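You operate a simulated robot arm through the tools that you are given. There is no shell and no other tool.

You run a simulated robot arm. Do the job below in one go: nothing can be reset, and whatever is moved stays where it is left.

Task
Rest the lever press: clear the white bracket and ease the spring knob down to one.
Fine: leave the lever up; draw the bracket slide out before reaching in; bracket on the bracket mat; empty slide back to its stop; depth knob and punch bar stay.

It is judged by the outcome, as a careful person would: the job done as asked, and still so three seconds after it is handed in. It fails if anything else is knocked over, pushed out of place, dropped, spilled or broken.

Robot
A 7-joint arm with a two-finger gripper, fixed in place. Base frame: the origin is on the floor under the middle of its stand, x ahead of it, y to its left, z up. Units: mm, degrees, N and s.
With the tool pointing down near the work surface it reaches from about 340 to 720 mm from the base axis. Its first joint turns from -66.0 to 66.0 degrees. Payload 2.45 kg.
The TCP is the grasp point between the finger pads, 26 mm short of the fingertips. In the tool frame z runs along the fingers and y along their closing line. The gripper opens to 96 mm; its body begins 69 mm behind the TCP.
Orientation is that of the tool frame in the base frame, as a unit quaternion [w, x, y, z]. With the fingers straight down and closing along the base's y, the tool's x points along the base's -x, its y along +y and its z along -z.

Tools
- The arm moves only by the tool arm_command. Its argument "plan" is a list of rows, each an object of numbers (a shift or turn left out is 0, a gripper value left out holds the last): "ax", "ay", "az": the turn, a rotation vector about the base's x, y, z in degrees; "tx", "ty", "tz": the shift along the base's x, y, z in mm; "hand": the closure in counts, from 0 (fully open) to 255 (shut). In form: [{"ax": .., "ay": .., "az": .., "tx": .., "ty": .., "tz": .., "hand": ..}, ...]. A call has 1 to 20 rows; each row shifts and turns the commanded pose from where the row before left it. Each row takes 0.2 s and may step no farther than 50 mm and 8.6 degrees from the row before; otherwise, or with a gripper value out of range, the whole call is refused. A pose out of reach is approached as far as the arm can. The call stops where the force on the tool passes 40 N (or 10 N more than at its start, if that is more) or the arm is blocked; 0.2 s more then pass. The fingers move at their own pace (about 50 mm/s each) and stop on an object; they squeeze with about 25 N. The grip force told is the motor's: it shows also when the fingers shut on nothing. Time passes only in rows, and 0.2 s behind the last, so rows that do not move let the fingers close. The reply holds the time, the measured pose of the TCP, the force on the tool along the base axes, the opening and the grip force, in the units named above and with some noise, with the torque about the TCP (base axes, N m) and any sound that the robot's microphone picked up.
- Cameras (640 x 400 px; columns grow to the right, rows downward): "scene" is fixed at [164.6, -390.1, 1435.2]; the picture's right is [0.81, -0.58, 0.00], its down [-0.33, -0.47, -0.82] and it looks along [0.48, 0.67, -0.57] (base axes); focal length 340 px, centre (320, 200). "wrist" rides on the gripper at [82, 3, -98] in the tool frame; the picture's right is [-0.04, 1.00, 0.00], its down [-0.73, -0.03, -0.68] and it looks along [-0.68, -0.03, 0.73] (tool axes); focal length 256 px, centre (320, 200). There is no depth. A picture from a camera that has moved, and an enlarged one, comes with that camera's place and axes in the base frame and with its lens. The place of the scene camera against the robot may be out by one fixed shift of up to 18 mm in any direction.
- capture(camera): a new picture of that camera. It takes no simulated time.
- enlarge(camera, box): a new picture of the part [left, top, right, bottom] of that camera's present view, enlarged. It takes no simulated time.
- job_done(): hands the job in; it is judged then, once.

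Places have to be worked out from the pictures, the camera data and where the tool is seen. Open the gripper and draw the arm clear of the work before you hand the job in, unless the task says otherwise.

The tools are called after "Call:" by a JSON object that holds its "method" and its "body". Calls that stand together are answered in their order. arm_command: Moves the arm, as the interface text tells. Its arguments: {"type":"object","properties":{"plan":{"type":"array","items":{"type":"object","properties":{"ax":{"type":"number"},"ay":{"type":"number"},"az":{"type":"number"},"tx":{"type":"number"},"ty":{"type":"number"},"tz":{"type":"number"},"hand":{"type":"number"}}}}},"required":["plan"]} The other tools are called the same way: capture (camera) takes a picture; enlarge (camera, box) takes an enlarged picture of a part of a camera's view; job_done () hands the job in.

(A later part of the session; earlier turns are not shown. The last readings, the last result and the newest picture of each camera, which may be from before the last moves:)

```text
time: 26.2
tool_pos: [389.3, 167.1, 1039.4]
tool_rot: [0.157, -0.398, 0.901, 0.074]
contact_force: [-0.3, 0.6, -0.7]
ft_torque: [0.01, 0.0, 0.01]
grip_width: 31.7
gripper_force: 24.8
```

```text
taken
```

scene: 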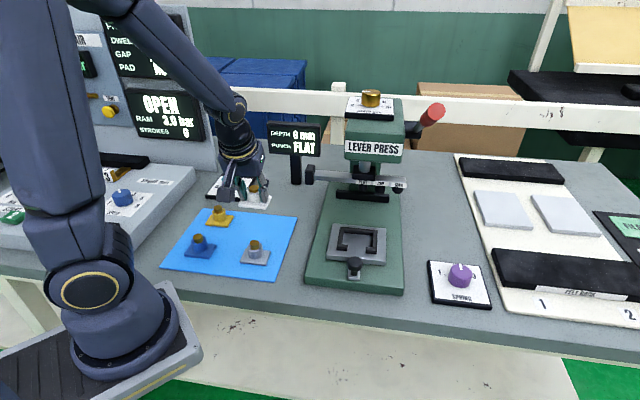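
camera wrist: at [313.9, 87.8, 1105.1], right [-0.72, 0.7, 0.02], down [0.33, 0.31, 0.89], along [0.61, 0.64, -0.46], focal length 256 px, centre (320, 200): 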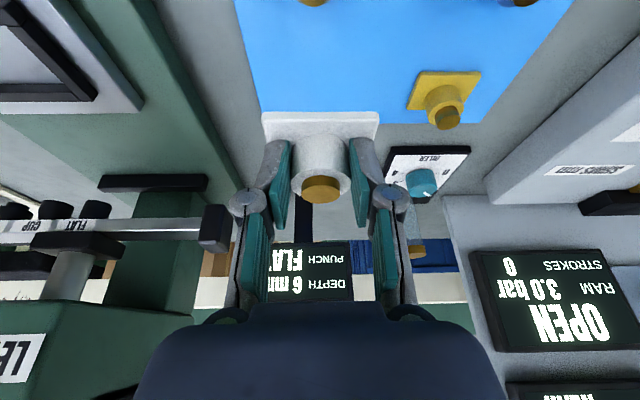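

The bracket is firmly held and clear. I move over the free place on the mat (pin aimed at about (437,214)) and descend part way.

Call:
{"method": "arm_command", "body": {"plan": [{"tx": 14.5, "ty": 14.6}, {"tx": 14.6, "ty": 14.6}, {"tx": 14.6, "ty": 14.7}, {}, {"tz": -20}, {"tz": -25}, {"tz": -25}, {"tz": -20}, {"tz": -10}, {}]}}

Call:
{"method": "capture", "body": {"camera": "wrist"}}

Call:
{"method": "enlarge", "body": {"camera": "scene", "box": [150, 150, 330, 290]}}

```text
time: 28.4
tool_pos: [433.1, 210.1, 940.0]
tool_rot: [0.157, -0.399, 0.9, 0.075]
contact_force: [-0.3, -0.6, -1.9]
ft_torque: [0.01, -0.02, 0.0]
grip_width: 31.8
gripper_force: 24.7
```

```text
taken
camera wrist: at [356.9, 131.6, 1005.0], right [-0.72, 0.7, 0.02], down [0.33, 0.31, 0.89], along [0.61, 0.64, -0.46], focal length 256 px, centre (320, 200)
```

wrist: 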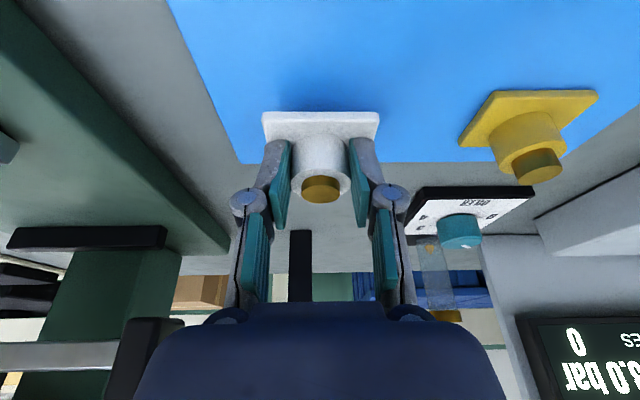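

```text
2.86 times, centred on (240, 220) of scene
camera zoom: at [164.6, -390.1, 1435.2], right [0.81, -0.58, 0.0], down [-0.33, -0.47, -0.82], along [0.48, 0.67, -0.57], focal length 972 px, centre (549, 143)
```

zoom: 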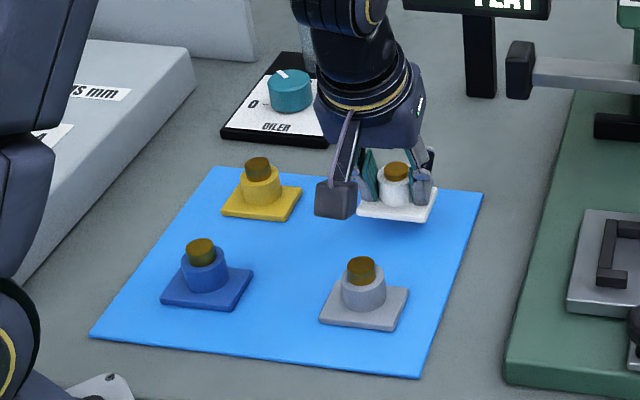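

The bracket hangs over the mat with all edges on the blue. I lower it slowly; contact is expected near TCP z 921.

Call:
{"method": "arm_command", "body": {"plan": [{"tz": -5}, {"tz": -4}, {"tz": -3}, {"tz": -2}, {}]}}

Call:
{"method": "enlarge", "body": {"camera": "scene", "box": [200, 170, 310, 260]}}

```text
time: 29.6
tool_pos: [433.4, 211.2, 926.9]
tool_rot: [0.157, -0.398, 0.901, 0.074]
contact_force: [0.2, -0.6, -1.5]
ft_torque: [-0.01, 0.02, 0.01]
grip_width: 31.8
gripper_force: 24.9
```

```text
4.44 times, centred on (255, 215) of scene
camera zoom: at [164.6, -390.1, 1435.2], right [0.81, -0.58, 0.0], down [-0.33, -0.47, -0.82], along [0.48, 0.67, -0.57], focal length 1511 px, centre (609, 133)
```

zoom: 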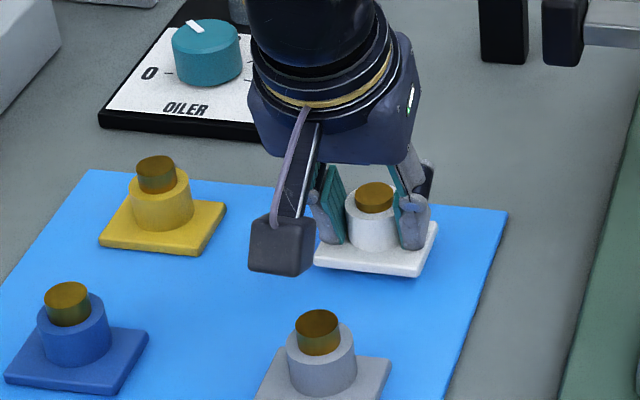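

Still no contact and it's only a few millimetres up. I lower in 1 mm steps, feeling for the mat.

Call:
{"method": "arm_command", "body": {"plan": [{"tz": -1.2}, {"tz": -1.2}, {"tz": -1.0}, {}]}}

```text
time: 30.6
tool_pos: [433.7, 210.2, 922.5]
tool_rot: [0.157, -0.398, 0.901, 0.074]
contact_force: [-0.4, -0.2, -1.7]
ft_torque: [-0.02, 0.03, 0.03]
grip_width: 32.0
gripper_force: 24.8
```

No contact yet (force still just the bracket's weight); I keep lowering in 1 mm steps.

Call:
{"method": "arm_command", "body": {"plan": [{"tz": -1.0}, {"tz": -1.0}, {}]}}

Call:
{"method": "enlarge", "body": {"camera": "wrist", "box": [220, 80, 420, 230]}}

```text
time: 31.4
tool_pos: [433.1, 210.5, 920.4]
tool_rot: [0.158, -0.399, 0.9, 0.075]
contact_force: [0.8, 0.1, 4.5]
ft_torque: [-0.17, -0.02, 0.0]
grip_width: 32.0
gripper_force: 24.9
```

```text
2.67 times, centred on (320, 155) of wrist
camera zoom: at [357.2, 132.1, 986.5], right [-0.72, 0.7, 0.02], down [0.33, 0.31, 0.89], along [0.61, 0.64, -0.46], focal length 683 px, centre (320, 320)
```

zoom: 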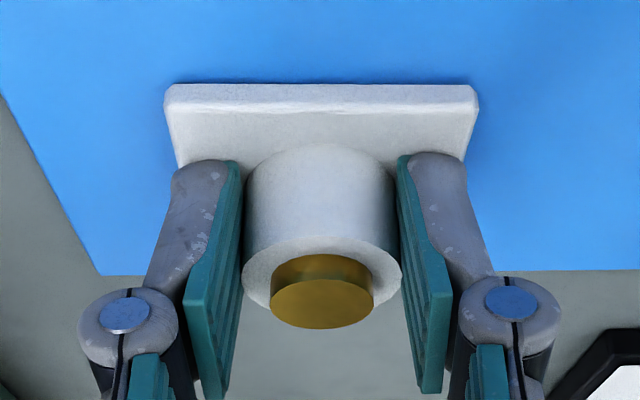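

The bracket has just touched the mat (force rose to +4.5 N). I settle it 0.5 mm more, then open the fingers moderately.

Call:
{"method": "arm_command", "body": {"plan": [{"tz": -0.5}, {}, {"hand": 200}, {"hand": 150}, {"hand": 80}, {}, {}, {}]}}

Call:
{"method": "capture", "body": {"camera": "wrist"}}

Call:
{"method": "enlarge", "body": {"camera": "scene", "box": [200, 170, 310, 260]}}

```text
time: 33.2
tool_pos: [434.6, 210.0, 921.4]
tool_rot: [0.157, -0.398, 0.901, 0.074]
contact_force: [0.0, 0.1, 0.0]
ft_torque: [0.04, 0.0, 0.0]
grip_width: 66.0
gripper_force: 0.1
```

```text
taken
camera wrist: at [357.0, 131.6, 985.8], right [-0.72, 0.7, 0.02], down [0.33, 0.31, 0.89], along [0.61, 0.64, -0.46], focal length 256 px, centre (320, 200)
```

wrist: 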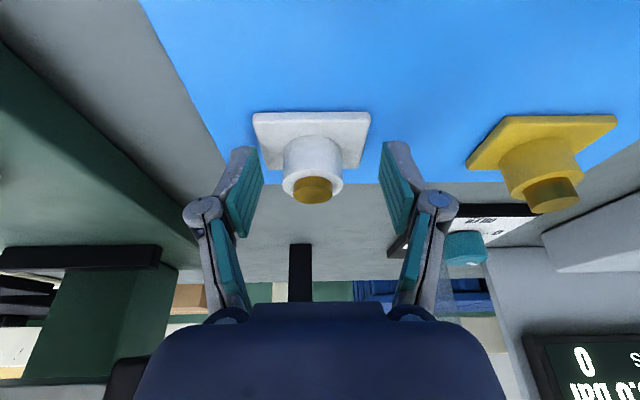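

```text
4.44 times, centred on (255, 215) of scene
camera zoom: at [164.6, -390.1, 1435.2], right [0.81, -0.58, 0.0], down [-0.33, -0.47, -0.82], along [0.48, 0.67, -0.57], focal length 1511 px, centre (609, 133)
```

zoom: 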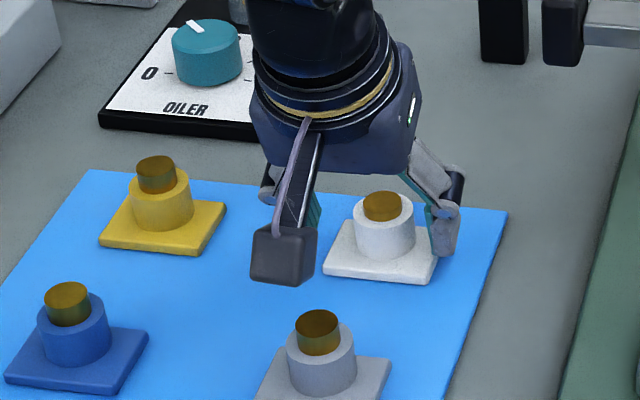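

The white bracket stands upright on the mat, released. I open a little wider and retreat up along the tool axis.

Call:
{"method": "arm_command", "body": {"plan": [{"hand": 40}, {}, {"tx": -2.3, "ty": -2.6, "tz": 9.4}, {"tx": -4.5, "ty": -5.2, "tz": 18.8}, {"tx": -6.7, "ty": -7.8, "tz": 28.3}, {"tx": -6.7, "ty": -7.8, "tz": 28.3}, {"tx": -6.7, "ty": -7.8, "tz": 28.3}, {}]}}

Call:
{"method": "capture", "body": {"camera": "wrist"}}

Call:
{"method": "capture", "body": {"camera": "scene"}}

```text
time: 35.0
tool_pos: [406.9, 177.7, 1035.2]
tool_rot: [0.157, -0.398, 0.901, 0.075]
contact_force: [0.1, -0.3, -0.5]
ft_torque: [0.01, -0.01, 0.0]
grip_width: 81.1
gripper_force: 0.0
```

```text
taken
camera wrist: at [329.9, 99.6, 1100.5], right [-0.72, 0.7, 0.02], down [0.33, 0.31, 0.89], along [0.61, 0.64, -0.46], focal length 256 px, centre (320, 200)
```

wrist: 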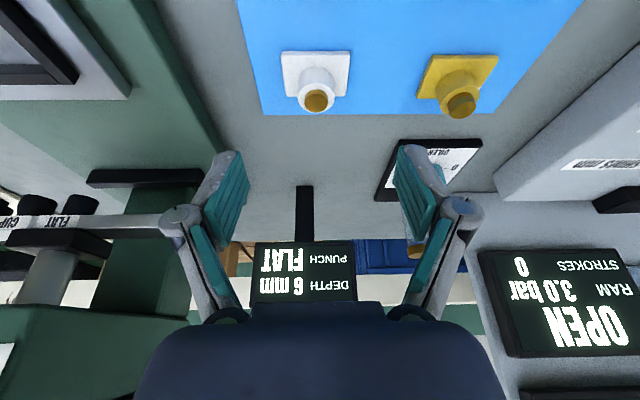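

```text
taken
```

scene: 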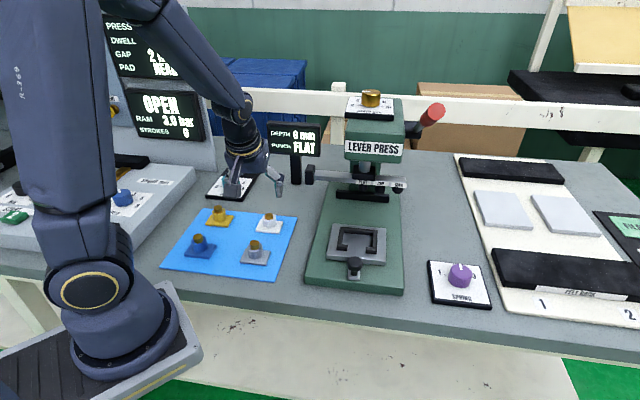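

The bracket rests properly on the mat and the display still reads 6 mm / FLAT. I go back to the stand-off above the slide's pull knob to locate it again.

Call:
{"method": "arm_command", "body": {"plan": [{"tx": 4, "ty": -14, "tz": 0, "hand": 0}, {"tx": 8.4, "ty": -30.5, "tz": 0}, {"tx": 8.4, "ty": -30.5, "tz": 0}, {"tx": 8.4, "ty": -30.5, "tz": 0}, {"tx": 8.4, "ty": -30.5, "tz": 0}, {"tx": 8.4, "ty": -30.5, "tz": 0}, {"tx": 8.4, "ty": -30.5, "tz": 0}, {"tx": 8.4, "ty": -30.5, "tz": 0}, {"tx": 4.3, "ty": -17, "tz": -5}, {}]}}

Call:
{"method": "capture", "body": {"camera": "wrist"}}

Call:
{"method": "enlarge", "body": {"camera": "wrist", "box": [220, 60, 420, 220]}}

```text
time: 37.2
tool_pos: [474.7, -65.2, 1027.3]
tool_rot: [0.158, -0.398, 0.901, 0.073]
contact_force: [-0.2, 0.4, 0.1]
ft_torque: [-0.03, 0.01, -0.02]
grip_width: 95.6
gripper_force: 0.1
```

```text
taken
camera wrist: at [397.7, -144.3, 1093.5], right [-0.72, 0.7, 0.02], down [0.33, 0.31, 0.89], along [0.61, 0.64, -0.46], focal length 256 px, centre (320, 200)
```

wrist: 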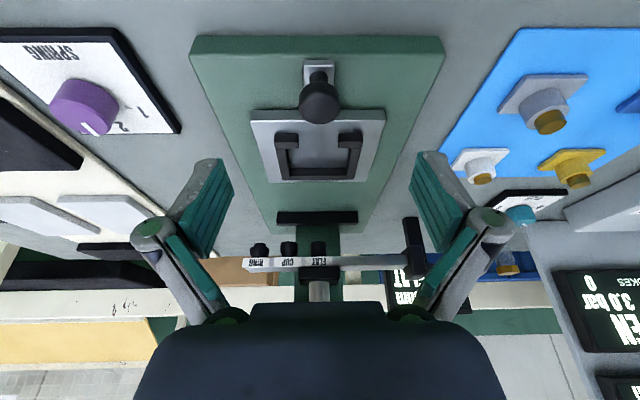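

```text
2.50 times, centred on (320, 140) of wrist
camera zoom: at [397.7, -144.3, 1093.5], right [-0.72, 0.7, 0.02], down [0.33, 0.31, 0.89], along [0.61, 0.64, -0.46], focal length 640 px, centre (320, 350)
```

zoom: 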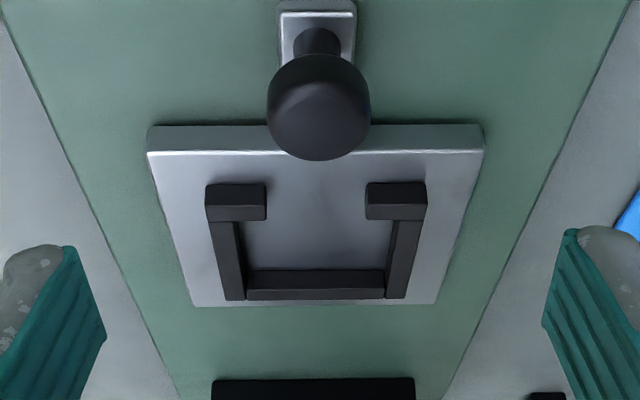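

The empty slide's knob is at about (491,-46,945). I descend onto it along the tool axis and check alignment.

Call:
{"method": "arm_command", "body": {"plan": [{"tx": 4.2, "ty": 4.8, "tz": -20}, {"tx": 4.2, "ty": 4.8, "tz": -20}, {"tx": 4.2, "ty": 4.8, "tz": -20}, {"tx": 3.0, "ty": 3.4, "tz": -14}, {"tx": 1.7, "ty": 1.9, "tz": -8}, {}]}}

Call:
{"method": "capture", "body": {"camera": "wrist"}}

```text
time: 38.6
tool_pos: [491.7, -45.8, 947.6]
tool_rot: [0.157, -0.399, 0.9, 0.075]
contact_force: [-0.6, 0.2, 0.0]
ft_torque: [0.02, -0.03, 0.03]
grip_width: 96.2
gripper_force: 0.0
```

```text
taken
camera wrist: at [414.9, -124.7, 1012.5], right [-0.72, 0.7, 0.02], down [0.33, 0.31, 0.89], along [0.61, 0.64, -0.46], focal length 256 px, centre (320, 200)
```

wrist: 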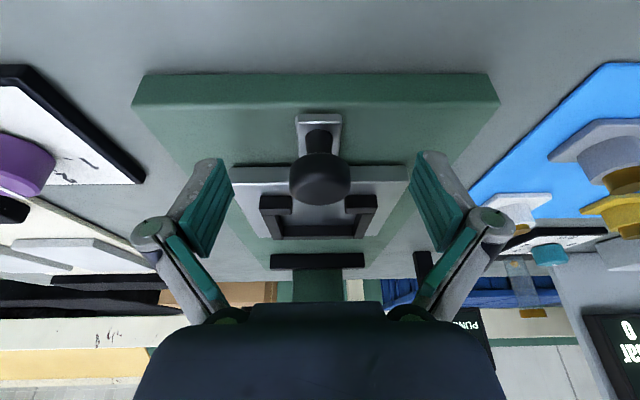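

The cap is nearly at the TCP point; the hand is about 2 mm high compared with before. I lower 1.7 mm and close on the knob.

Call:
{"method": "arm_command", "body": {"plan": [{"tz": -1.7}, {"hand": 255}, {}, {}, {}, {}, {}]}}

Call:
{"method": "enlarge", "body": {"camera": "wrist", "box": [220, 80, 420, 280]}}

```text
time: 40.2
tool_pos: [491.3, -45.6, 944.9]
tool_rot: [0.157, -0.399, 0.9, 0.075]
contact_force: [0.5, 0.4, -0.5]
ft_torque: [0.05, 0.03, 0.06]
grip_width: 28.0
gripper_force: 45.2
```

```text
2.00 times, centred on (320, 180) of wrist
camera zoom: at [414.9, -124.8, 1010.8], right [-0.72, 0.7, 0.02], down [0.33, 0.31, 0.89], along [0.61, 0.64, -0.46], focal length 512 px, centre (320, 240)
```

zoom: 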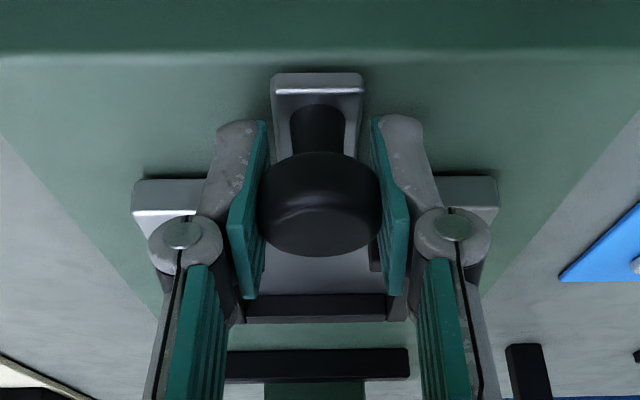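

The knob is held. I push the slide in along its axis (0.702,0.712), 45 mm first while watching the forces.

Call:
{"method": "arm_command", "body": {"plan": [{"tx": 2.1, "ty": 2.14}, {"tx": 3.5, "ty": 3.56}, {"tx": 3.5, "ty": 3.56}, {"tx": 3.5, "ty": 3.56}, {"tx": 3.5, "ty": 3.56}, {"tx": 3.5, "ty": 3.56}, {"tx": 3.5, "ty": 3.56}, {"tx": 3.5, "ty": 3.56}, {"tx": 3.5, "ty": 3.56}, {}]}}

Call:
{"method": "capture", "body": {"camera": "wrist"}}

```text
time: 42.5
tool_pos: [524.2, -14.9, 946.5]
tool_rot: [0.158, -0.399, 0.9, 0.073]
contact_force: [5.6, -7.2, 10.4]
ft_torque: [-0.21, 0.23, 0.02]
grip_width: 28.0
gripper_force: 45.1
```

```text
taken
camera wrist: at [446.0, -93.3, 1010.6], right [-0.72, 0.7, 0.02], down [0.33, 0.31, 0.89], along [0.62, 0.64, -0.46], focal length 256 px, centre (320, 200)
```

wrist: 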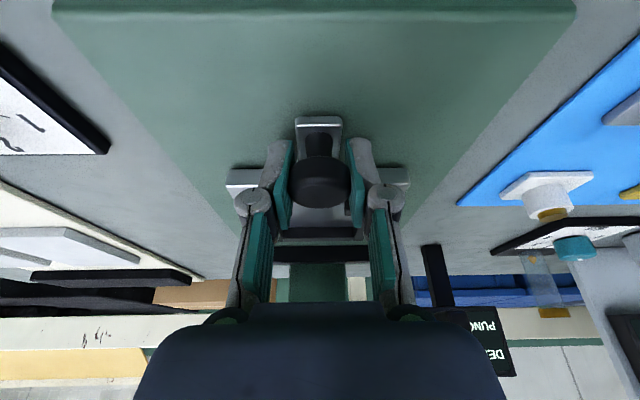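

44 mm in, with a slight side load toward +x/-y and some down-press. I correct for that and push another 45 mm.

Call:
{"method": "arm_command", "body": {"plan": [{"tx": 3.0, "ty": 2.2, "tz": 0.5}, {"tx": 3.5, "ty": 3.52}, {"tx": 3.5, "ty": 3.52}, {"tx": 3.5, "ty": 3.52}, {"tx": 3.5, "ty": 3.52}, {"tx": 3.5, "ty": 3.52}, {"tx": 3.5, "ty": 3.52}, {"tx": 3.5, "ty": 3.52}, {"tx": 3.5, "ty": 3.52}, {}]}}

Call:
{"method": "capture", "body": {"camera": "wrist"}}

```text
time: 44.6
tool_pos: [551.4, 15.1, 944.9]
tool_rot: [0.158, -0.398, 0.901, 0.074]
contact_force: [7.5, -8.9, -3.6]
ft_torque: [-0.2, 0.07, 0.05]
grip_width: 27.9
gripper_force: 45.5
```

```text
taken
camera wrist: at [475.7, -63.7, 1010.8], right [-0.71, 0.7, 0.02], down [0.33, 0.31, 0.89], along [0.61, 0.64, -0.46], focal length 256 px, centre (320, 200)
```

wrist: 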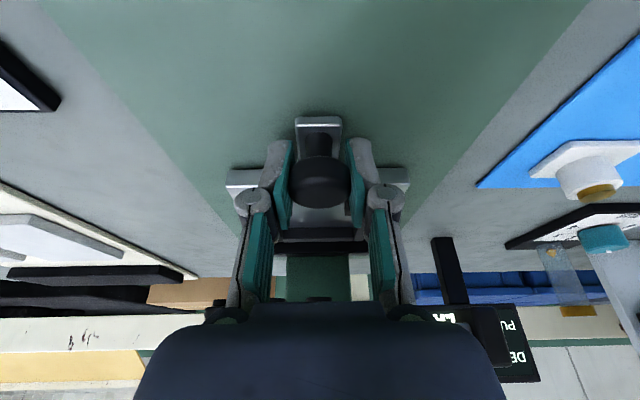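

Another 42 mm in; about 31 mm remain to the original stop. I relieve the side load and continue.

Call:
{"method": "arm_command", "body": {"plan": [{"tx": 2.6, "ty": 1.5}, {"tx": 2.8, "ty": 2.82}, {"tx": 2.8, "ty": 2.82}, {"tx": 2.8, "ty": 2.82}, {"tx": 2.8, "ty": 2.82}, {"tx": 2.1, "ty": 2.1}, {"tx": 1.4, "ty": 1.4}, {}]}}

Call:
{"method": "capture", "body": {"camera": "wrist"}}

```text
time: 46.5
tool_pos: [569.8, 33.1, 946.3]
tool_rot: [0.156, -0.398, 0.901, 0.075]
contact_force: [0.4, -3.1, -11.2]
ft_torque: [-0.4, 0.38, 0.11]
grip_width: 28.1
gripper_force: 45.0
```

```text
taken
camera wrist: at [493.6, -46.2, 1010.8], right [-0.72, 0.7, 0.02], down [0.33, 0.31, 0.89], along [0.61, 0.64, -0.46], focal length 256 px, centre (320, 200)
```

wrist: 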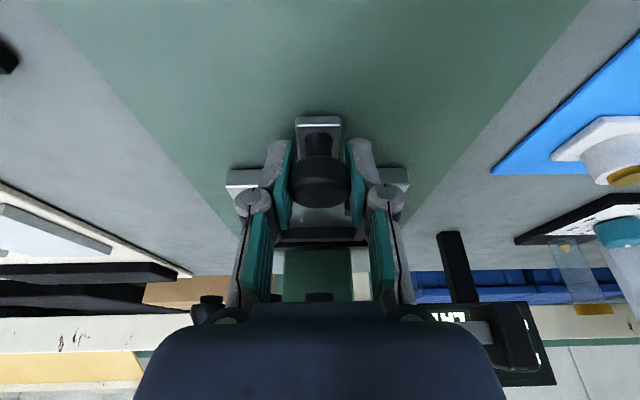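

About 5–6 mm remain. I push in 1 mm steps until the stop is felt.

Call:
{"method": "arm_command", "body": {"plan": [{"tx": 0.9, "ty": 0.9, "tz": -0.4}, {"tx": 0.7, "ty": 0.7}, {"tx": 0.7, "ty": 0.7}, {"tx": 0.7, "ty": 0.7}, {"tx": 0.7, "ty": 0.7}, {}]}}

Call:
{"method": "enlarge", "body": {"camera": "wrist", "box": [220, 100, 420, 300]}}

```text
time: 47.9
tool_pos: [574.0, 37.9, 945.6]
tool_rot: [0.158, -0.398, 0.9, 0.075]
contact_force: [1.6, 3.6, -2.1]
ft_torque: [0.02, 0.11, -0.01]
grip_width: 28.1
gripper_force: 45.0
```

```text
2.00 times, centred on (320, 200) of wrist
camera zoom: at [498.2, -41.5, 1010.6], right [-0.72, 0.7, 0.02], down [0.33, 0.31, 0.89], along [0.61, 0.64, -0.46], focal length 512 px, centre (320, 200)
```

zoom: 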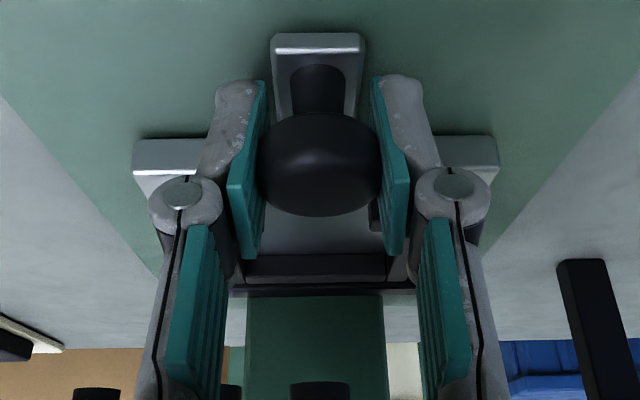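

Position equals the original. I push a little more to make sure it is firmly against its stop, watching for force along the axis.

Call:
{"method": "arm_command", "body": {"plan": [{"tx": 0.5, "ty": 0.5}, {"tx": 0.5, "ty": 0.5}, {"tx": 0.5, "ty": 0.5}, {}]}}

Call:
{"method": "enlarge", "body": {"camera": "wrist", "box": [220, 100, 420, 300]}}

```text
time: 48.9
tool_pos: [577.3, 38.5, 945.7]
tool_rot: [0.158, -0.398, 0.9, 0.074]
contact_force: [-0.8, 4.5, 6.2]
ft_torque: [-0.21, 0.29, 0.07]
grip_width: 27.8
gripper_force: 44.8
```

```text
2.00 times, centred on (320, 200) of wrist
camera zoom: at [499.0, -40.6, 1010.7], right [-0.72, 0.7, 0.02], down [0.33, 0.31, 0.89], along [0.61, 0.64, -0.46], focal length 512 px, centre (320, 200)
```

zoom: 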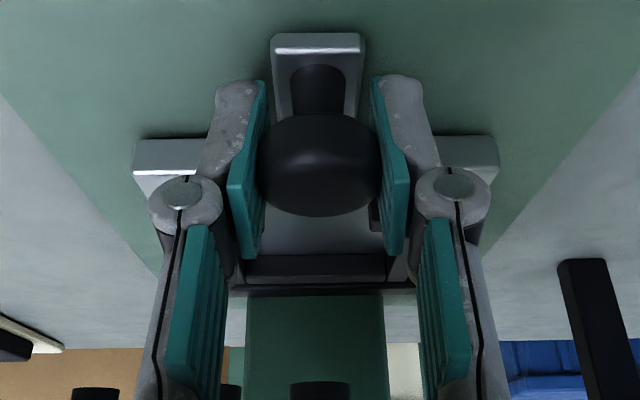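

It moved about 1 mm for 2 mm commanded, so resistance is building. I push further in small steps until a clear stop force shows.

Call:
{"method": "arm_command", "body": {"plan": [{"tx": 0.7, "ty": 0.7}, {"tx": 0.7, "ty": 0.7}, {"tx": 0.7, "ty": 0.7}, {}]}}

Call:
{"method": "enlarge", "body": {"camera": "wrist", "box": [220, 100, 420, 300]}}

```text
time: 49.9
tool_pos: [576.3, 39.1, 946.2]
tool_rot: [0.157, -0.399, 0.9, 0.075]
contact_force: [-16.3, -3.7, 23.6]
ft_torque: [-0.1, 0.23, -0.03]
grip_width: 27.8
gripper_force: 45.0
```

```text
2.00 times, centred on (320, 200) of wrist
camera zoom: at [499.8, -39.7, 1010.8], right [-0.72, 0.7, 0.02], down [0.33, 0.31, 0.89], along [0.61, 0.64, -0.46], focal length 512 px, centre (320, 200)
```

zoom: 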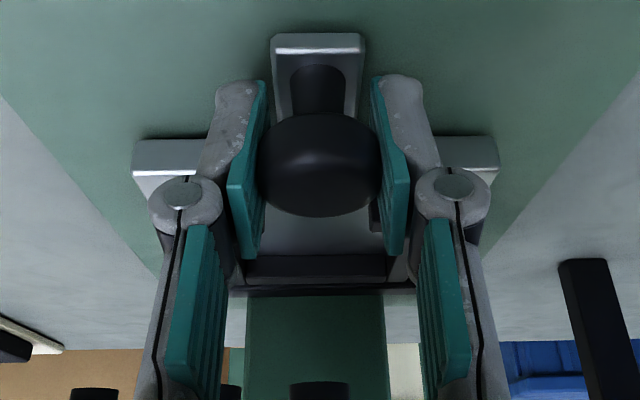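

An opposing force of about 14 N along the axis appears: that's the stop. One more small push confirms it, then I ease off.

Call:
{"method": "arm_command", "body": {"plan": [{"tx": 0.5, "ty": 0.5, "tz": 0.5}, {"tx": 0.3, "ty": 0.3}, {}]}}

```text
time: 50.6
tool_pos: [577.3, 39.2, 945.8]
tool_rot: [0.156, -0.398, 0.901, 0.074]
contact_force: [-22.5, -10.5, 17.4]
ft_torque: [-0.18, 0.16, 0.09]
grip_width: 28.0
gripper_force: 44.9
```

Axial force rose to 23 N with no movement: the slide is on its stop. I ease the preload slightly without pulling, open, and retreat along the tool axis.

Call:
{"method": "arm_command", "body": {"plan": [{"tx": -0.3, "ty": -0.3, "tz": 0.5}, {"hand": 0}, {}, {}, {}, {"tx": -4.6, "ty": -5.1, "tz": 18.8}, {"tx": -6.9, "ty": -7.7, "tz": 28.2}, {"tx": -6.9, "ty": -7.7, "tz": 28.2}, {"tx": -10, "ty": -11, "tz": 28.2}, {}]}}

Call:
{"method": "capture", "body": {"camera": "wrist"}}

Call:
{"method": "enlarge", "body": {"camera": "wrist", "box": [240, 60, 400, 200]}}

Call:
{"method": "capture", "body": {"camera": "scene"}}

```text
time: 52.9
tool_pos: [548.4, 11.0, 1049.8]
tool_rot: [0.157, -0.399, 0.901, 0.073]
contact_force: [-0.2, 0.2, 0.6]
ft_torque: [0.01, -0.01, 0.03]
grip_width: 96.1
gripper_force: 0.1
```

```text
taken
camera wrist: at [471.9, -69.2, 1115.0], right [-0.72, 0.7, 0.02], down [0.33, 0.31, 0.89], along [0.61, 0.64, -0.46], focal length 256 px, centre (320, 200)
```

wrist: 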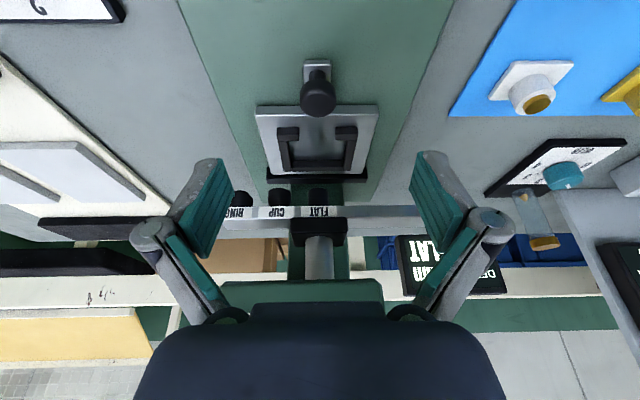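

```text
2.86 times, centred on (320, 130) of wrist
camera zoom: at [471.9, -69.2, 1115.0], right [-0.72, 0.7, 0.02], down [0.33, 0.31, 0.89], along [0.61, 0.64, -0.46], focal length 731 px, centre (320, 400)
```

zoom: 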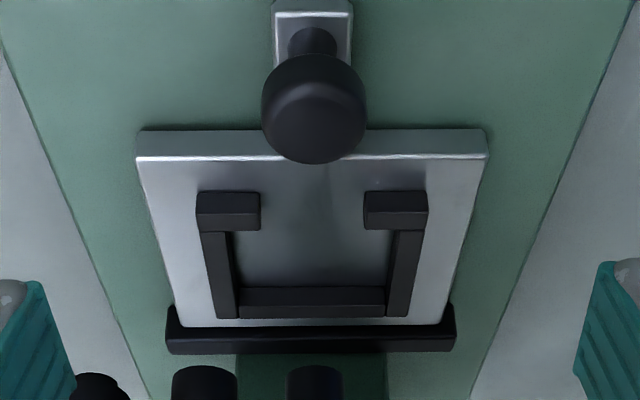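

```text
taken
```

scene: 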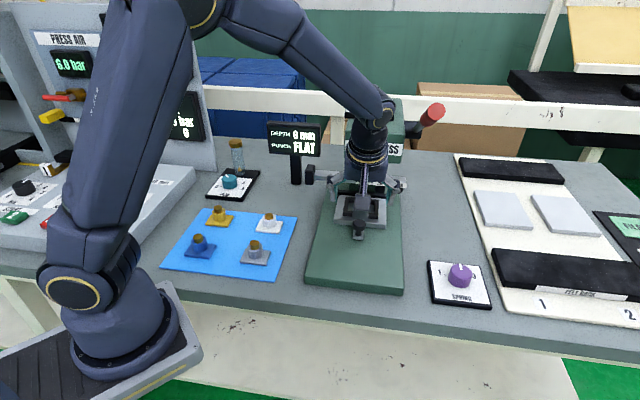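

The slide sits against its black stop again, empty, with the punch bar and depth display unchanged. Next is the spring knob: I back out from the press first (keeping away from the raised lever), then swing right to look at the dial.

Call:
{"method": "arm_command", "body": {"plan": [{"tx": -20, "ty": -20}, {"tx": -25, "ty": -25}, {"tx": -25, "ty": -25}, {"tx": 10, "ty": -20}, {"tx": 16, "ty": -26}, {"tx": 16, "ty": -26}, {"tx": 16, "ty": -26}, {"tx": 16, "ty": -26}, {"tx": 16, "ty": -26}, {"tx": 16, "ty": -26}, {"tx": 6, "ty": -5}, {}]}}

Call:
{"method": "capture", "body": {"camera": "wrist"}}

Call:
{"method": "capture", "body": {"camera": "scene"}}

```text
time: 55.5
tool_pos: [591.2, -242.0, 1050.1]
tool_rot: [0.158, -0.399, 0.9, 0.075]
contact_force: [-0.8, 0.4, 0.3]
ft_torque: [0.01, 0.04, -0.03]
grip_width: 96.0
gripper_force: 0.1
```

```text
taken
camera wrist: at [514.8, -321.1, 1114.9], right [-0.72, 0.7, 0.02], down [0.33, 0.31, 0.89], along [0.61, 0.64, -0.46], focal length 256 px, centre (320, 200)
```

wrist: 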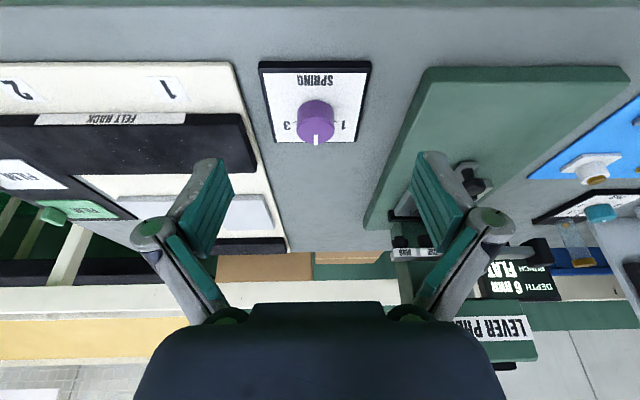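

```text
taken
```

scene: 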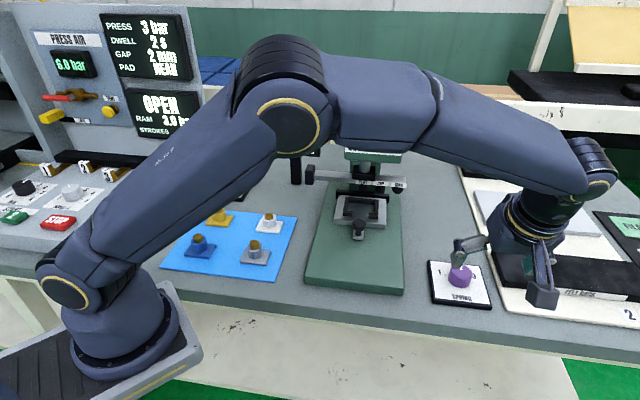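

A clear, square view of the dial now. I enlarge it to read the tick positions and pointer.

Call:
{"method": "enlarge", "body": {"camera": "wrist", "box": [250, 50, 380, 160]}}

```text
3.64 times, centred on (315, 105) of wrist
camera zoom: at [514.8, -321.1, 1114.9], right [-0.72, 0.7, 0.02], down [0.33, 0.31, 0.89], along [0.61, 0.64, -0.46], focal length 931 px, centre (338, 546)
```

zoom: 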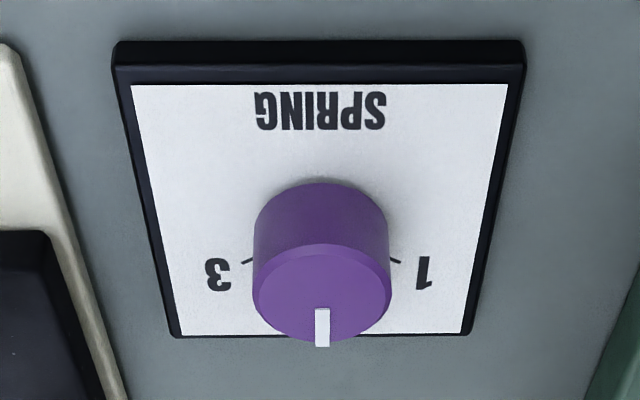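

The pointer is at 2; ticks for 1 and 3 lie symmetrically about 62° to either side, with 1 counter-clockwise from above. Knob axis ≈ (665,-169), top ≈ 921, about 41 mm across. I turn to a yaw of about 20° (leaving room for a +60° turn, leaning away from the lever) and hover above it.

Call:
{"method": "arm_command", "body": {"plan": [{"az": -6.9, "tx": 8, "ty": 10, "tz": -5}, {"az": -6.9, "tx": 11, "ty": 16, "tz": -12}, {"az": -6.9, "tx": 13, "ty": 18, "tz": -18}, {"az": -6.9, "tx": 13.2, "ty": 18.6, "tz": -19.3}, {}, {}]}}

Call:
{"method": "capture", "body": {"camera": "wrist"}}

Call:
{"method": "capture", "body": {"camera": "scene"}}

```text
time: 56.9
tool_pos: [636.6, -179.3, 995.5]
tool_rot: [0.171, -0.172, 0.97, 0.034]
contact_force: [0.9, 0.0, -0.2]
ft_torque: [-0.01, 0.02, -0.02]
grip_width: 95.7
gripper_force: 0.1
```

```text
taken
camera wrist: at [531.8, -214.7, 1060.6], right [-0.31, 0.95, 0.02], down [0.44, 0.12, 0.89], along [0.84, 0.28, -0.46], focal length 256 px, centre (320, 200)
```

wrist: 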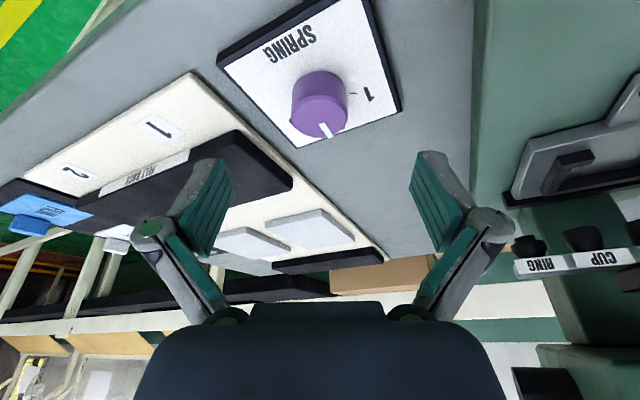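

```text
taken
```

scene: 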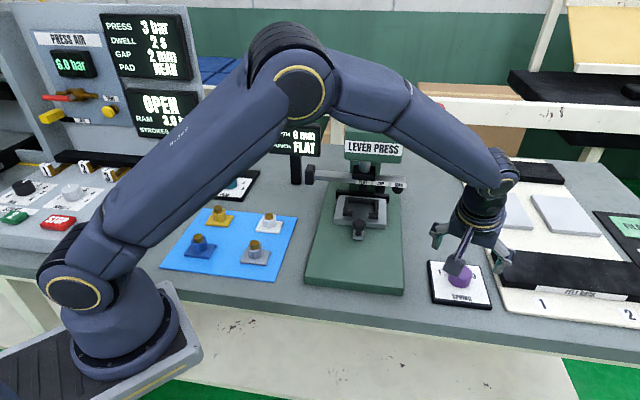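

The hand hovers over the knob with the lever clear behind. I enlarge the dial to measure the knob's place by parallax.

Call:
{"method": "enlarge", "body": {"camera": "wrist", "box": [210, 0, 410, 160]}}

Call:
{"method": "enlarge", "body": {"camera": "scene", "box": [400, 150, 540, 320]}}

```text
2.50 times, centred on (310, 80) of wrist
camera zoom: at [531.8, -214.7, 1060.6], right [-0.31, 0.95, 0.02], down [0.44, 0.12, 0.89], along [0.84, 0.28, -0.46], focal length 640 px, centre (345, 500)
```

zoom: 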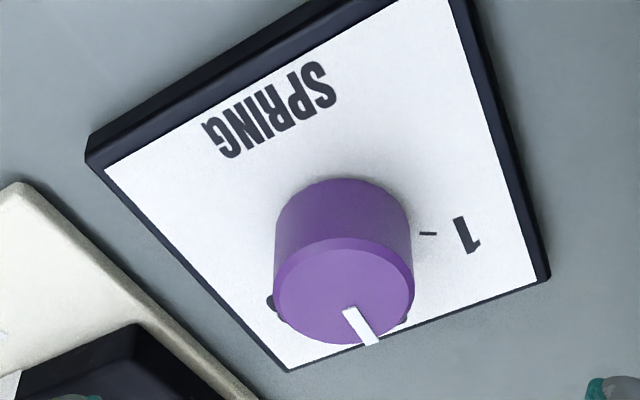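

```text
2.35 times, centred on (470, 235) of scene
camera zoom: at [164.6, -390.1, 1435.2], right [0.81, -0.58, 0.0], down [-0.33, -0.47, -0.82], along [0.48, 0.67, -0.57], focal length 800 px, centre (-33, 118)
```

zoom: 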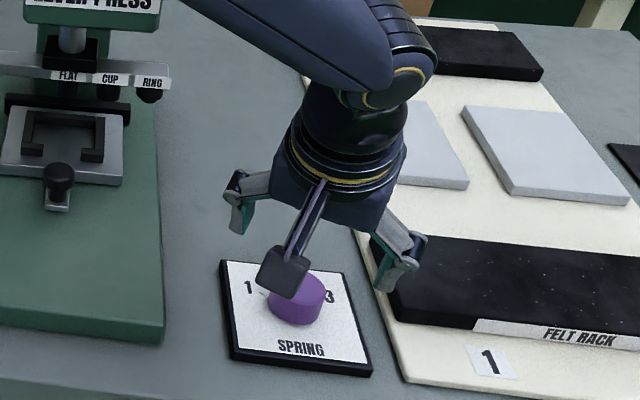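

Parallax fixes the knob top centre at (665,-169,920), plate top ≈ 898, and tick "1" about 66° counter-clockwise from the pointer. I part-close the fingers to about 66 mm and descend along the tool axis to grip the upper part of the knob.

Call:
{"method": "arm_command", "body": {"plan": [{"hand": 80}, {"tx": 6, "ty": 2.2, "tz": -17}, {"tx": 6, "ty": 2.2, "tz": -17}, {"tx": 5.5, "ty": 2, "tz": -16}, {"tx": 4.8, "ty": 1.7, "tz": -13}, {}]}}

Call:
{"method": "capture", "body": {"camera": "wrist"}}

Call:
{"method": "enlarge", "body": {"camera": "scene", "box": [400, 200, 540, 320]}}

```text
time: 58.2
tool_pos: [658.3, -171.8, 931.9]
tool_rot: [0.169, -0.173, 0.97, 0.034]
contact_force: [-1.0, -0.3, 0.4]
ft_torque: [-0.01, -0.02, 0.0]
grip_width: 66.0
gripper_force: 0.1
```

```text
taken
camera wrist: at [553.9, -206.8, 996.8], right [-0.31, 0.95, 0.02], down [0.44, 0.12, 0.89], along [0.84, 0.29, -0.46], focal length 256 px, centre (320, 200)
```

wrist: 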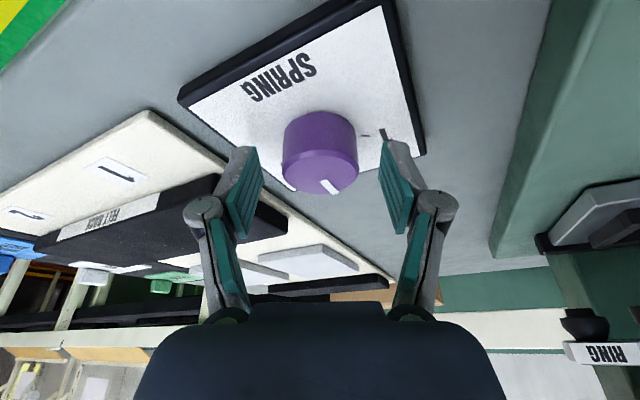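

```text
3.33 times, centred on (470, 260) of scene
camera zoom: at [164.6, -390.1, 1435.2], right [0.81, -0.58, 0.0], down [-0.33, -0.47, -0.82], along [0.48, 0.67, -0.57], focal length 1133 px, centre (-180, 0)
```

zoom: 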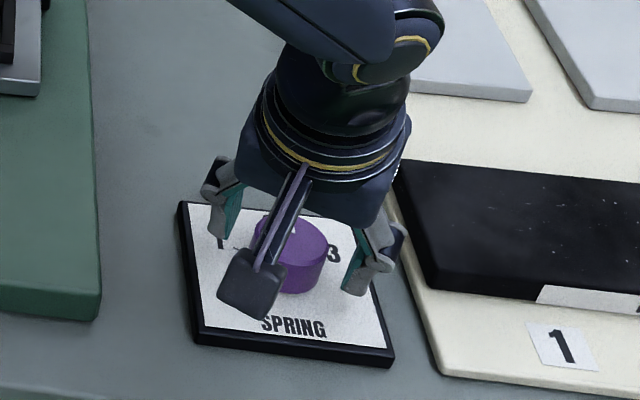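

The fingers straddle the knob with tips at about z 907, clear of the plate. I close gently on it.

Call:
{"method": "arm_command", "body": {"plan": [{"tz": -1.0, "hand": 255}, {}, {}, {}, {}]}}

Call:
{"method": "enlarge", "body": {"camera": "wrist", "box": [220, 60, 430, 240]}}

```text
time: 59.5
tool_pos: [660.2, -172.4, 930.9]
tool_rot: [0.17, -0.173, 0.97, 0.035]
contact_force: [-1.4, 1.0, 1.1]
ft_torque: [0.07, 0.06, 0.02]
grip_width: 41.4
gripper_force: 44.7
```

```text
2.22 times, centred on (325, 150) of wrist
camera zoom: at [553.9, -206.7, 995.9], right [-0.31, 0.95, 0.02], down [0.44, 0.12, 0.89], along [0.84, 0.29, -0.46], focal length 569 px, centre (309, 311)
```

zoom: 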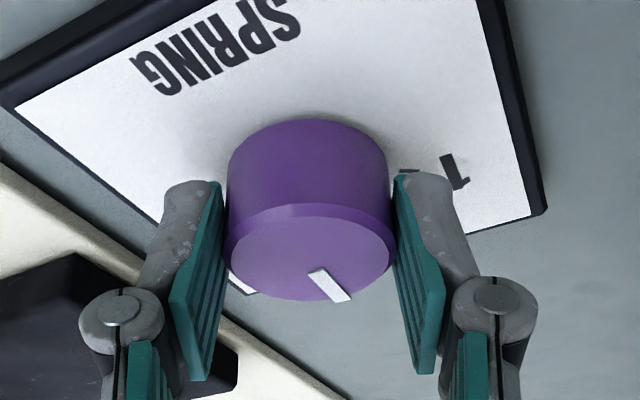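

Held at 41.4 mm. I start easing the knob counter-clockwise, turning about the knob's own axis, 24° first.

Call:
{"method": "arm_command", "body": {"plan": [{"az": 3, "tx": 0.14, "ty": -0.33}, {"az": 3, "tx": 0.14, "ty": -0.32}, {"az": 6, "tx": 0.34, "ty": -0.61}, {"az": 6, "tx": 0.4, "ty": -0.57}, {"az": 6, "tx": 0.46, "ty": -0.53}, {}]}}

Call:
{"method": "capture", "body": {"camera": "wrist"}}

Call:
{"method": "enlarge", "body": {"camera": "wrist", "box": [220, 60, 430, 240]}}

```text
time: 60.9
tool_pos: [661.2, -174.4, 930.6]
tool_rot: [0.159, -0.371, 0.912, 0.071]
contact_force: [6.7, 2.3, -15.3]
ft_torque: [-0.49, 0.18, -0.03]
grip_width: 41.6
gripper_force: 44.6
```

```text
taken
camera wrist: at [579.1, -248.5, 996.0], right [-0.67, 0.74, 0.02], down [0.35, 0.29, 0.89], along [0.65, 0.6, -0.46], focal length 256 px, centre (320, 200)
```

wrist: 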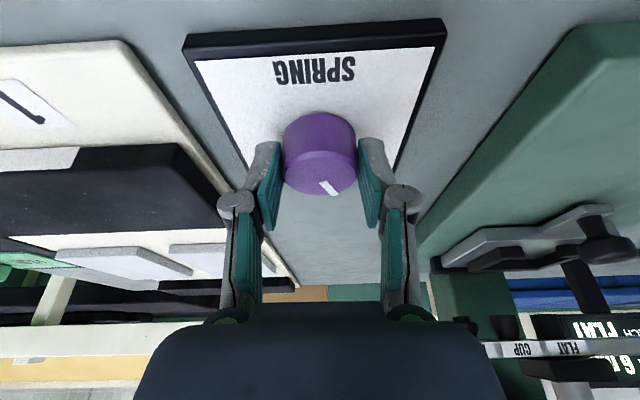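

```text
2.22 times, centred on (325, 150) of wrist
camera zoom: at [579.1, -248.5, 996.0], right [-0.67, 0.74, 0.02], down [0.35, 0.29, 0.89], along [0.65, 0.6, -0.46], focal length 569 px, centre (309, 311)
```

zoom: 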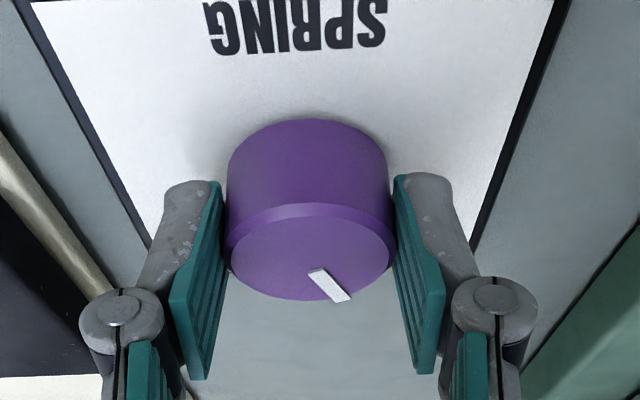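

The knob follows the hand (pointer fixed relative to the fingers), no binding beyond a small upward pull. I correct height slightly and continue another 24°.

Call:
{"method": "arm_command", "body": {"plan": [{"az": 6, "tx": 0.7, "ty": -0.4, "tz": -0.5}, {"az": 6, "tx": 0.56, "ty": -0.42}, {"az": 6, "tx": 0.6, "ty": -0.37}, {"az": 6, "tx": 0.64, "ty": -0.29}, {}]}}

Call:
{"method": "capture", "body": {"camera": "wrist"}}

Call:
{"method": "enlarge", "body": {"camera": "wrist", "box": [220, 60, 430, 240]}}

```text
time: 62.0
tool_pos: [662.7, -175.8, 930.5]
tool_rot: [0.141, -0.553, 0.815, 0.101]
contact_force: [-10.7, 3.7, -2.7]
ft_torque: [-0.34, 0.71, 0.06]
grip_width: 41.4
gripper_force: 45.1
```

```text
taken
camera wrist: at [618.9, -276.3, 996.0], right [-0.92, 0.4, 0.02], down [0.2, 0.41, 0.89], along [0.35, 0.82, -0.46], focal length 256 px, centre (320, 200)
```

wrist: 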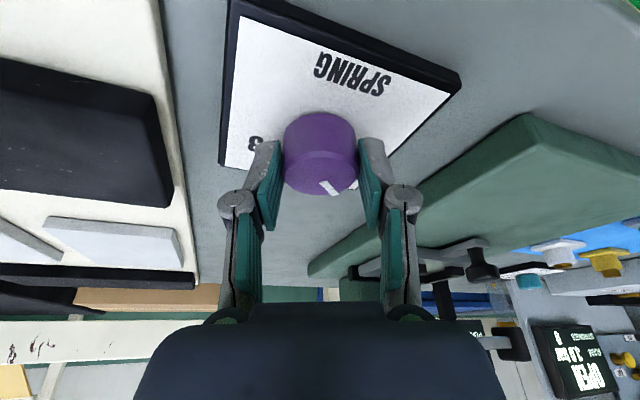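

```text
2.22 times, centred on (325, 150) of wrist
camera zoom: at [618.9, -276.3, 996.0], right [-0.92, 0.4, 0.02], down [0.2, 0.41, 0.89], along [0.35, 0.82, -0.46], focal length 569 px, centre (309, 311)
```

zoom: 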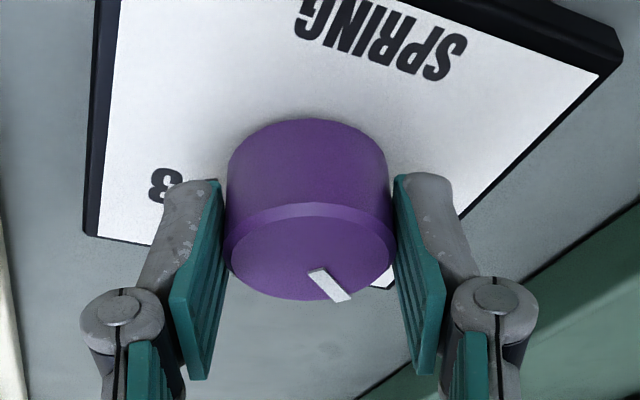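

Turned 48° so far and still smooth. I check the scene camera for the pointer and the "1" tick before the last part.

Call:
{"method": "enlarge", "body": {"camera": "scene", "box": [420, 230, 510, 310]}}

Call:
{"method": "capture", "body": {"camera": "scene"}}

```text
5.00 times, centred on (465, 270) of scene
camera zoom: at [164.4, -390.0, 1435.3], right [0.81, -0.58, 0.0], down [-0.33, -0.47, -0.82], along [0.48, 0.67, -0.57], focal length 1700 px, centre (-405, -150)
```

zoom: 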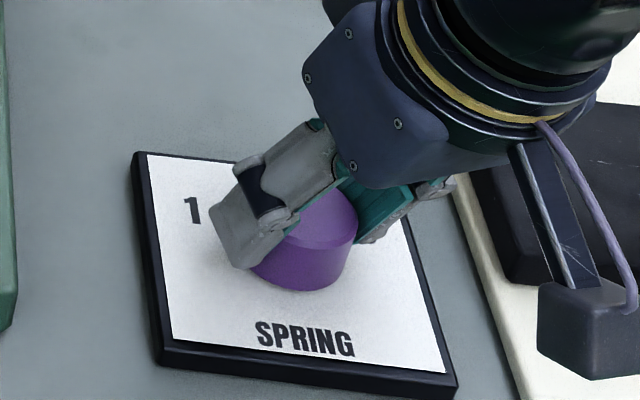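

```text
taken
```

scene: 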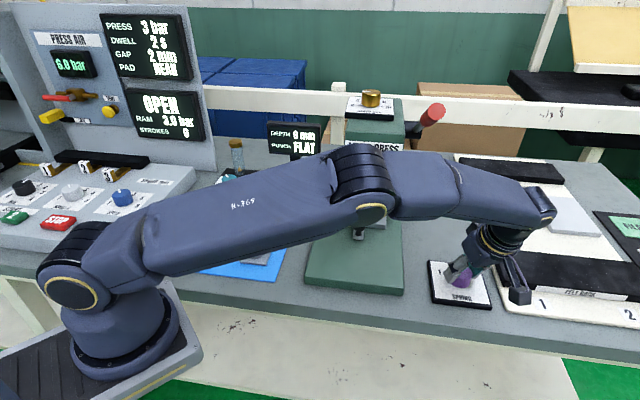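

The arm is extended but clear of everything. I continue with 12° more, correcting the small sideways load.

Call:
{"method": "arm_command", "body": {"plan": [{"az": 4, "tx": 0.1, "ty": -0.1}, {"az": 4, "tx": 0.45, "ty": -0.14}, {"az": 4, "tx": 0.46, "ty": -0.11}, {}]}}

Call:
{"method": "enlarge", "body": {"camera": "wrist", "box": [220, 60, 430, 240]}}

Call:
{"method": "enlarge", "body": {"camera": "scene", "box": [420, 230, 510, 310]}}

```text
time: 63.0
tool_pos: [663.7, -175.7, 931.2]
tool_rot: [0.13, -0.635, 0.753, 0.115]
contact_force: [-12.2, 2.9, 1.2]
ft_torque: [0.01, 0.42, 0.03]
grip_width: 41.6
gripper_force: 44.8
```

```text
2.22 times, centred on (325, 150) of wrist
camera zoom: at [642.0, -283.3, 996.0], right [-0.98, 0.2, 0.02], down [0.11, 0.44, 0.89], along [0.17, 0.87, -0.46], focal length 569 px, centre (309, 311)
```

zoom: 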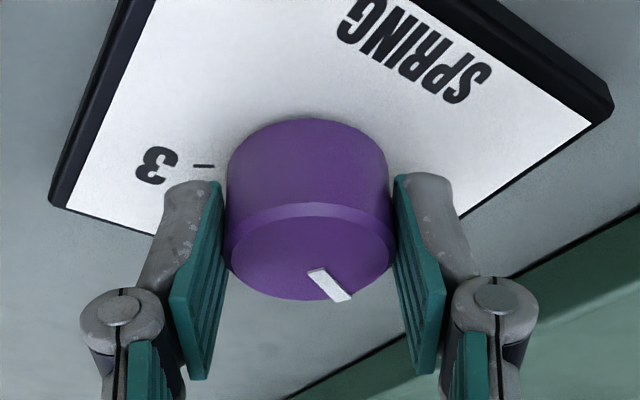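

```text
5.00 times, centred on (465, 270) of scene
camera zoom: at [164.3, -390.0, 1435.3], right [0.81, -0.58, 0.0], down [-0.33, -0.47, -0.82], along [0.48, 0.67, -0.57], focal length 1700 px, centre (-405, -150)
```

zoom: 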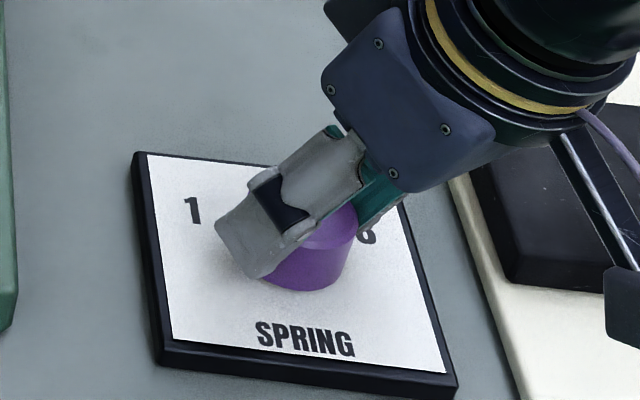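

Triangulating both ticks from these views gives "1" and "3" at ±65° about the "2" direction, and I've turned 60°. I turn the remaining 5°.

Call:
{"method": "arm_command", "body": {"plan": [{"az": 2.5, "tx": -0.1, "ty": -0.05}, {"az": 2.5, "tx": 0.25, "ty": -0.05}, {}, {}]}}

Call:
{"method": "enlarge", "body": {"camera": "wrist", "box": [220, 60, 430, 240]}}

```text
time: 64.0
tool_pos: [663.8, -175.2, 931.3]
tool_rot: [0.126, -0.667, 0.725, 0.12]
contact_force: [3.8, 3.5, -9.1]
ft_torque: [0.26, -0.25, -0.65]
grip_width: 41.3
gripper_force: 45.3
```

```text
2.22 times, centred on (325, 150) of wrist
camera zoom: at [651.7, -284.8, 996.1], right [-0.99, 0.12, 0.02], down [0.07, 0.45, 0.89], along [0.1, 0.88, -0.46], focal length 569 px, centre (309, 311)
```

zoom: 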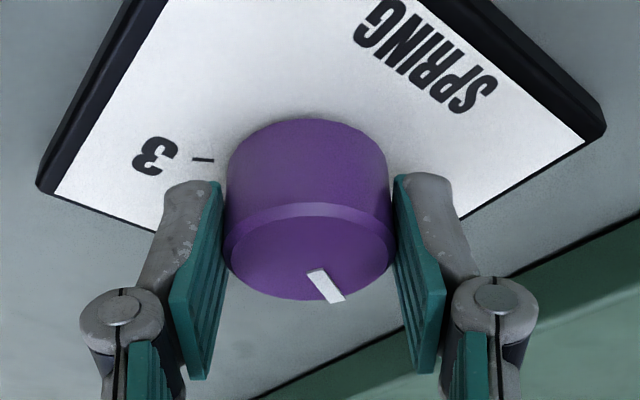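

A twisting resistance of 0.65 N·m appears and the pointer slipped slightly in the grip: the knob is at its end stop at 1. I open the fingers and back straight out along the tool axis to check the pointer.

Call:
{"method": "arm_command", "body": {"plan": [{"hand": 80}, {}, {}, {"tx": -0.6, "ty": -5.1, "tz": 14}, {"tx": -0.8, "ty": -6.8, "tz": 19}, {"tx": -1.2, "ty": -10.2, "tz": 28}, {"tx": -1.2, "ty": -10.2, "tz": 28}, {}]}}

Call:
{"method": "capture", "body": {"camera": "wrist"}}

Call:
{"method": "enlarge", "body": {"camera": "scene", "box": [420, 230, 510, 310]}}

```text
time: 65.8
tool_pos: [660.0, -207.4, 1020.8]
tool_rot: [0.126, -0.666, 0.725, 0.12]
contact_force: [-0.1, -0.4, -1.0]
ft_torque: [0.02, -0.02, 0.02]
grip_width: 65.8
gripper_force: 0.2
```

```text
taken
camera wrist: at [647.7, -316.1, 1085.7], right [-0.99, 0.12, 0.02], down [0.07, 0.45, 0.89], along [0.1, 0.88, -0.46], focal length 256 px, centre (320, 200)
```

wrist: 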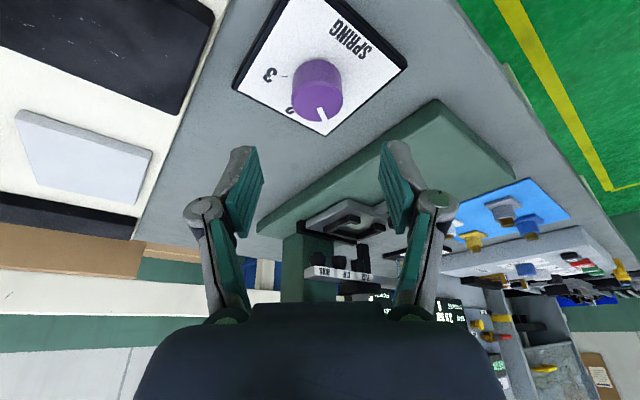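

```text
5.00 times, centred on (465, 270) of scene
camera zoom: at [164.6, -390.1, 1435.2], right [0.81, -0.58, 0.0], down [-0.33, -0.47, -0.82], along [0.48, 0.67, -0.57], focal length 1700 px, centre (-405, -150)
```

zoom: 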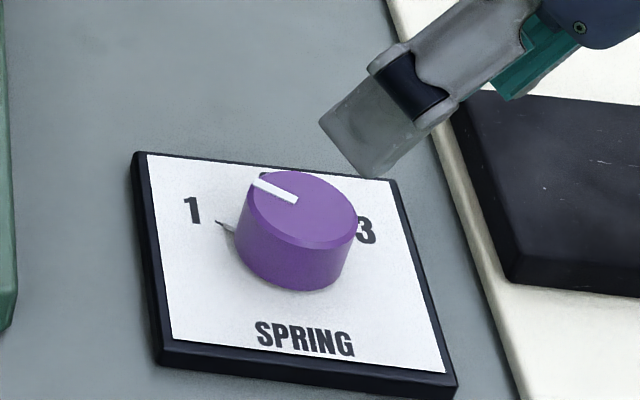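

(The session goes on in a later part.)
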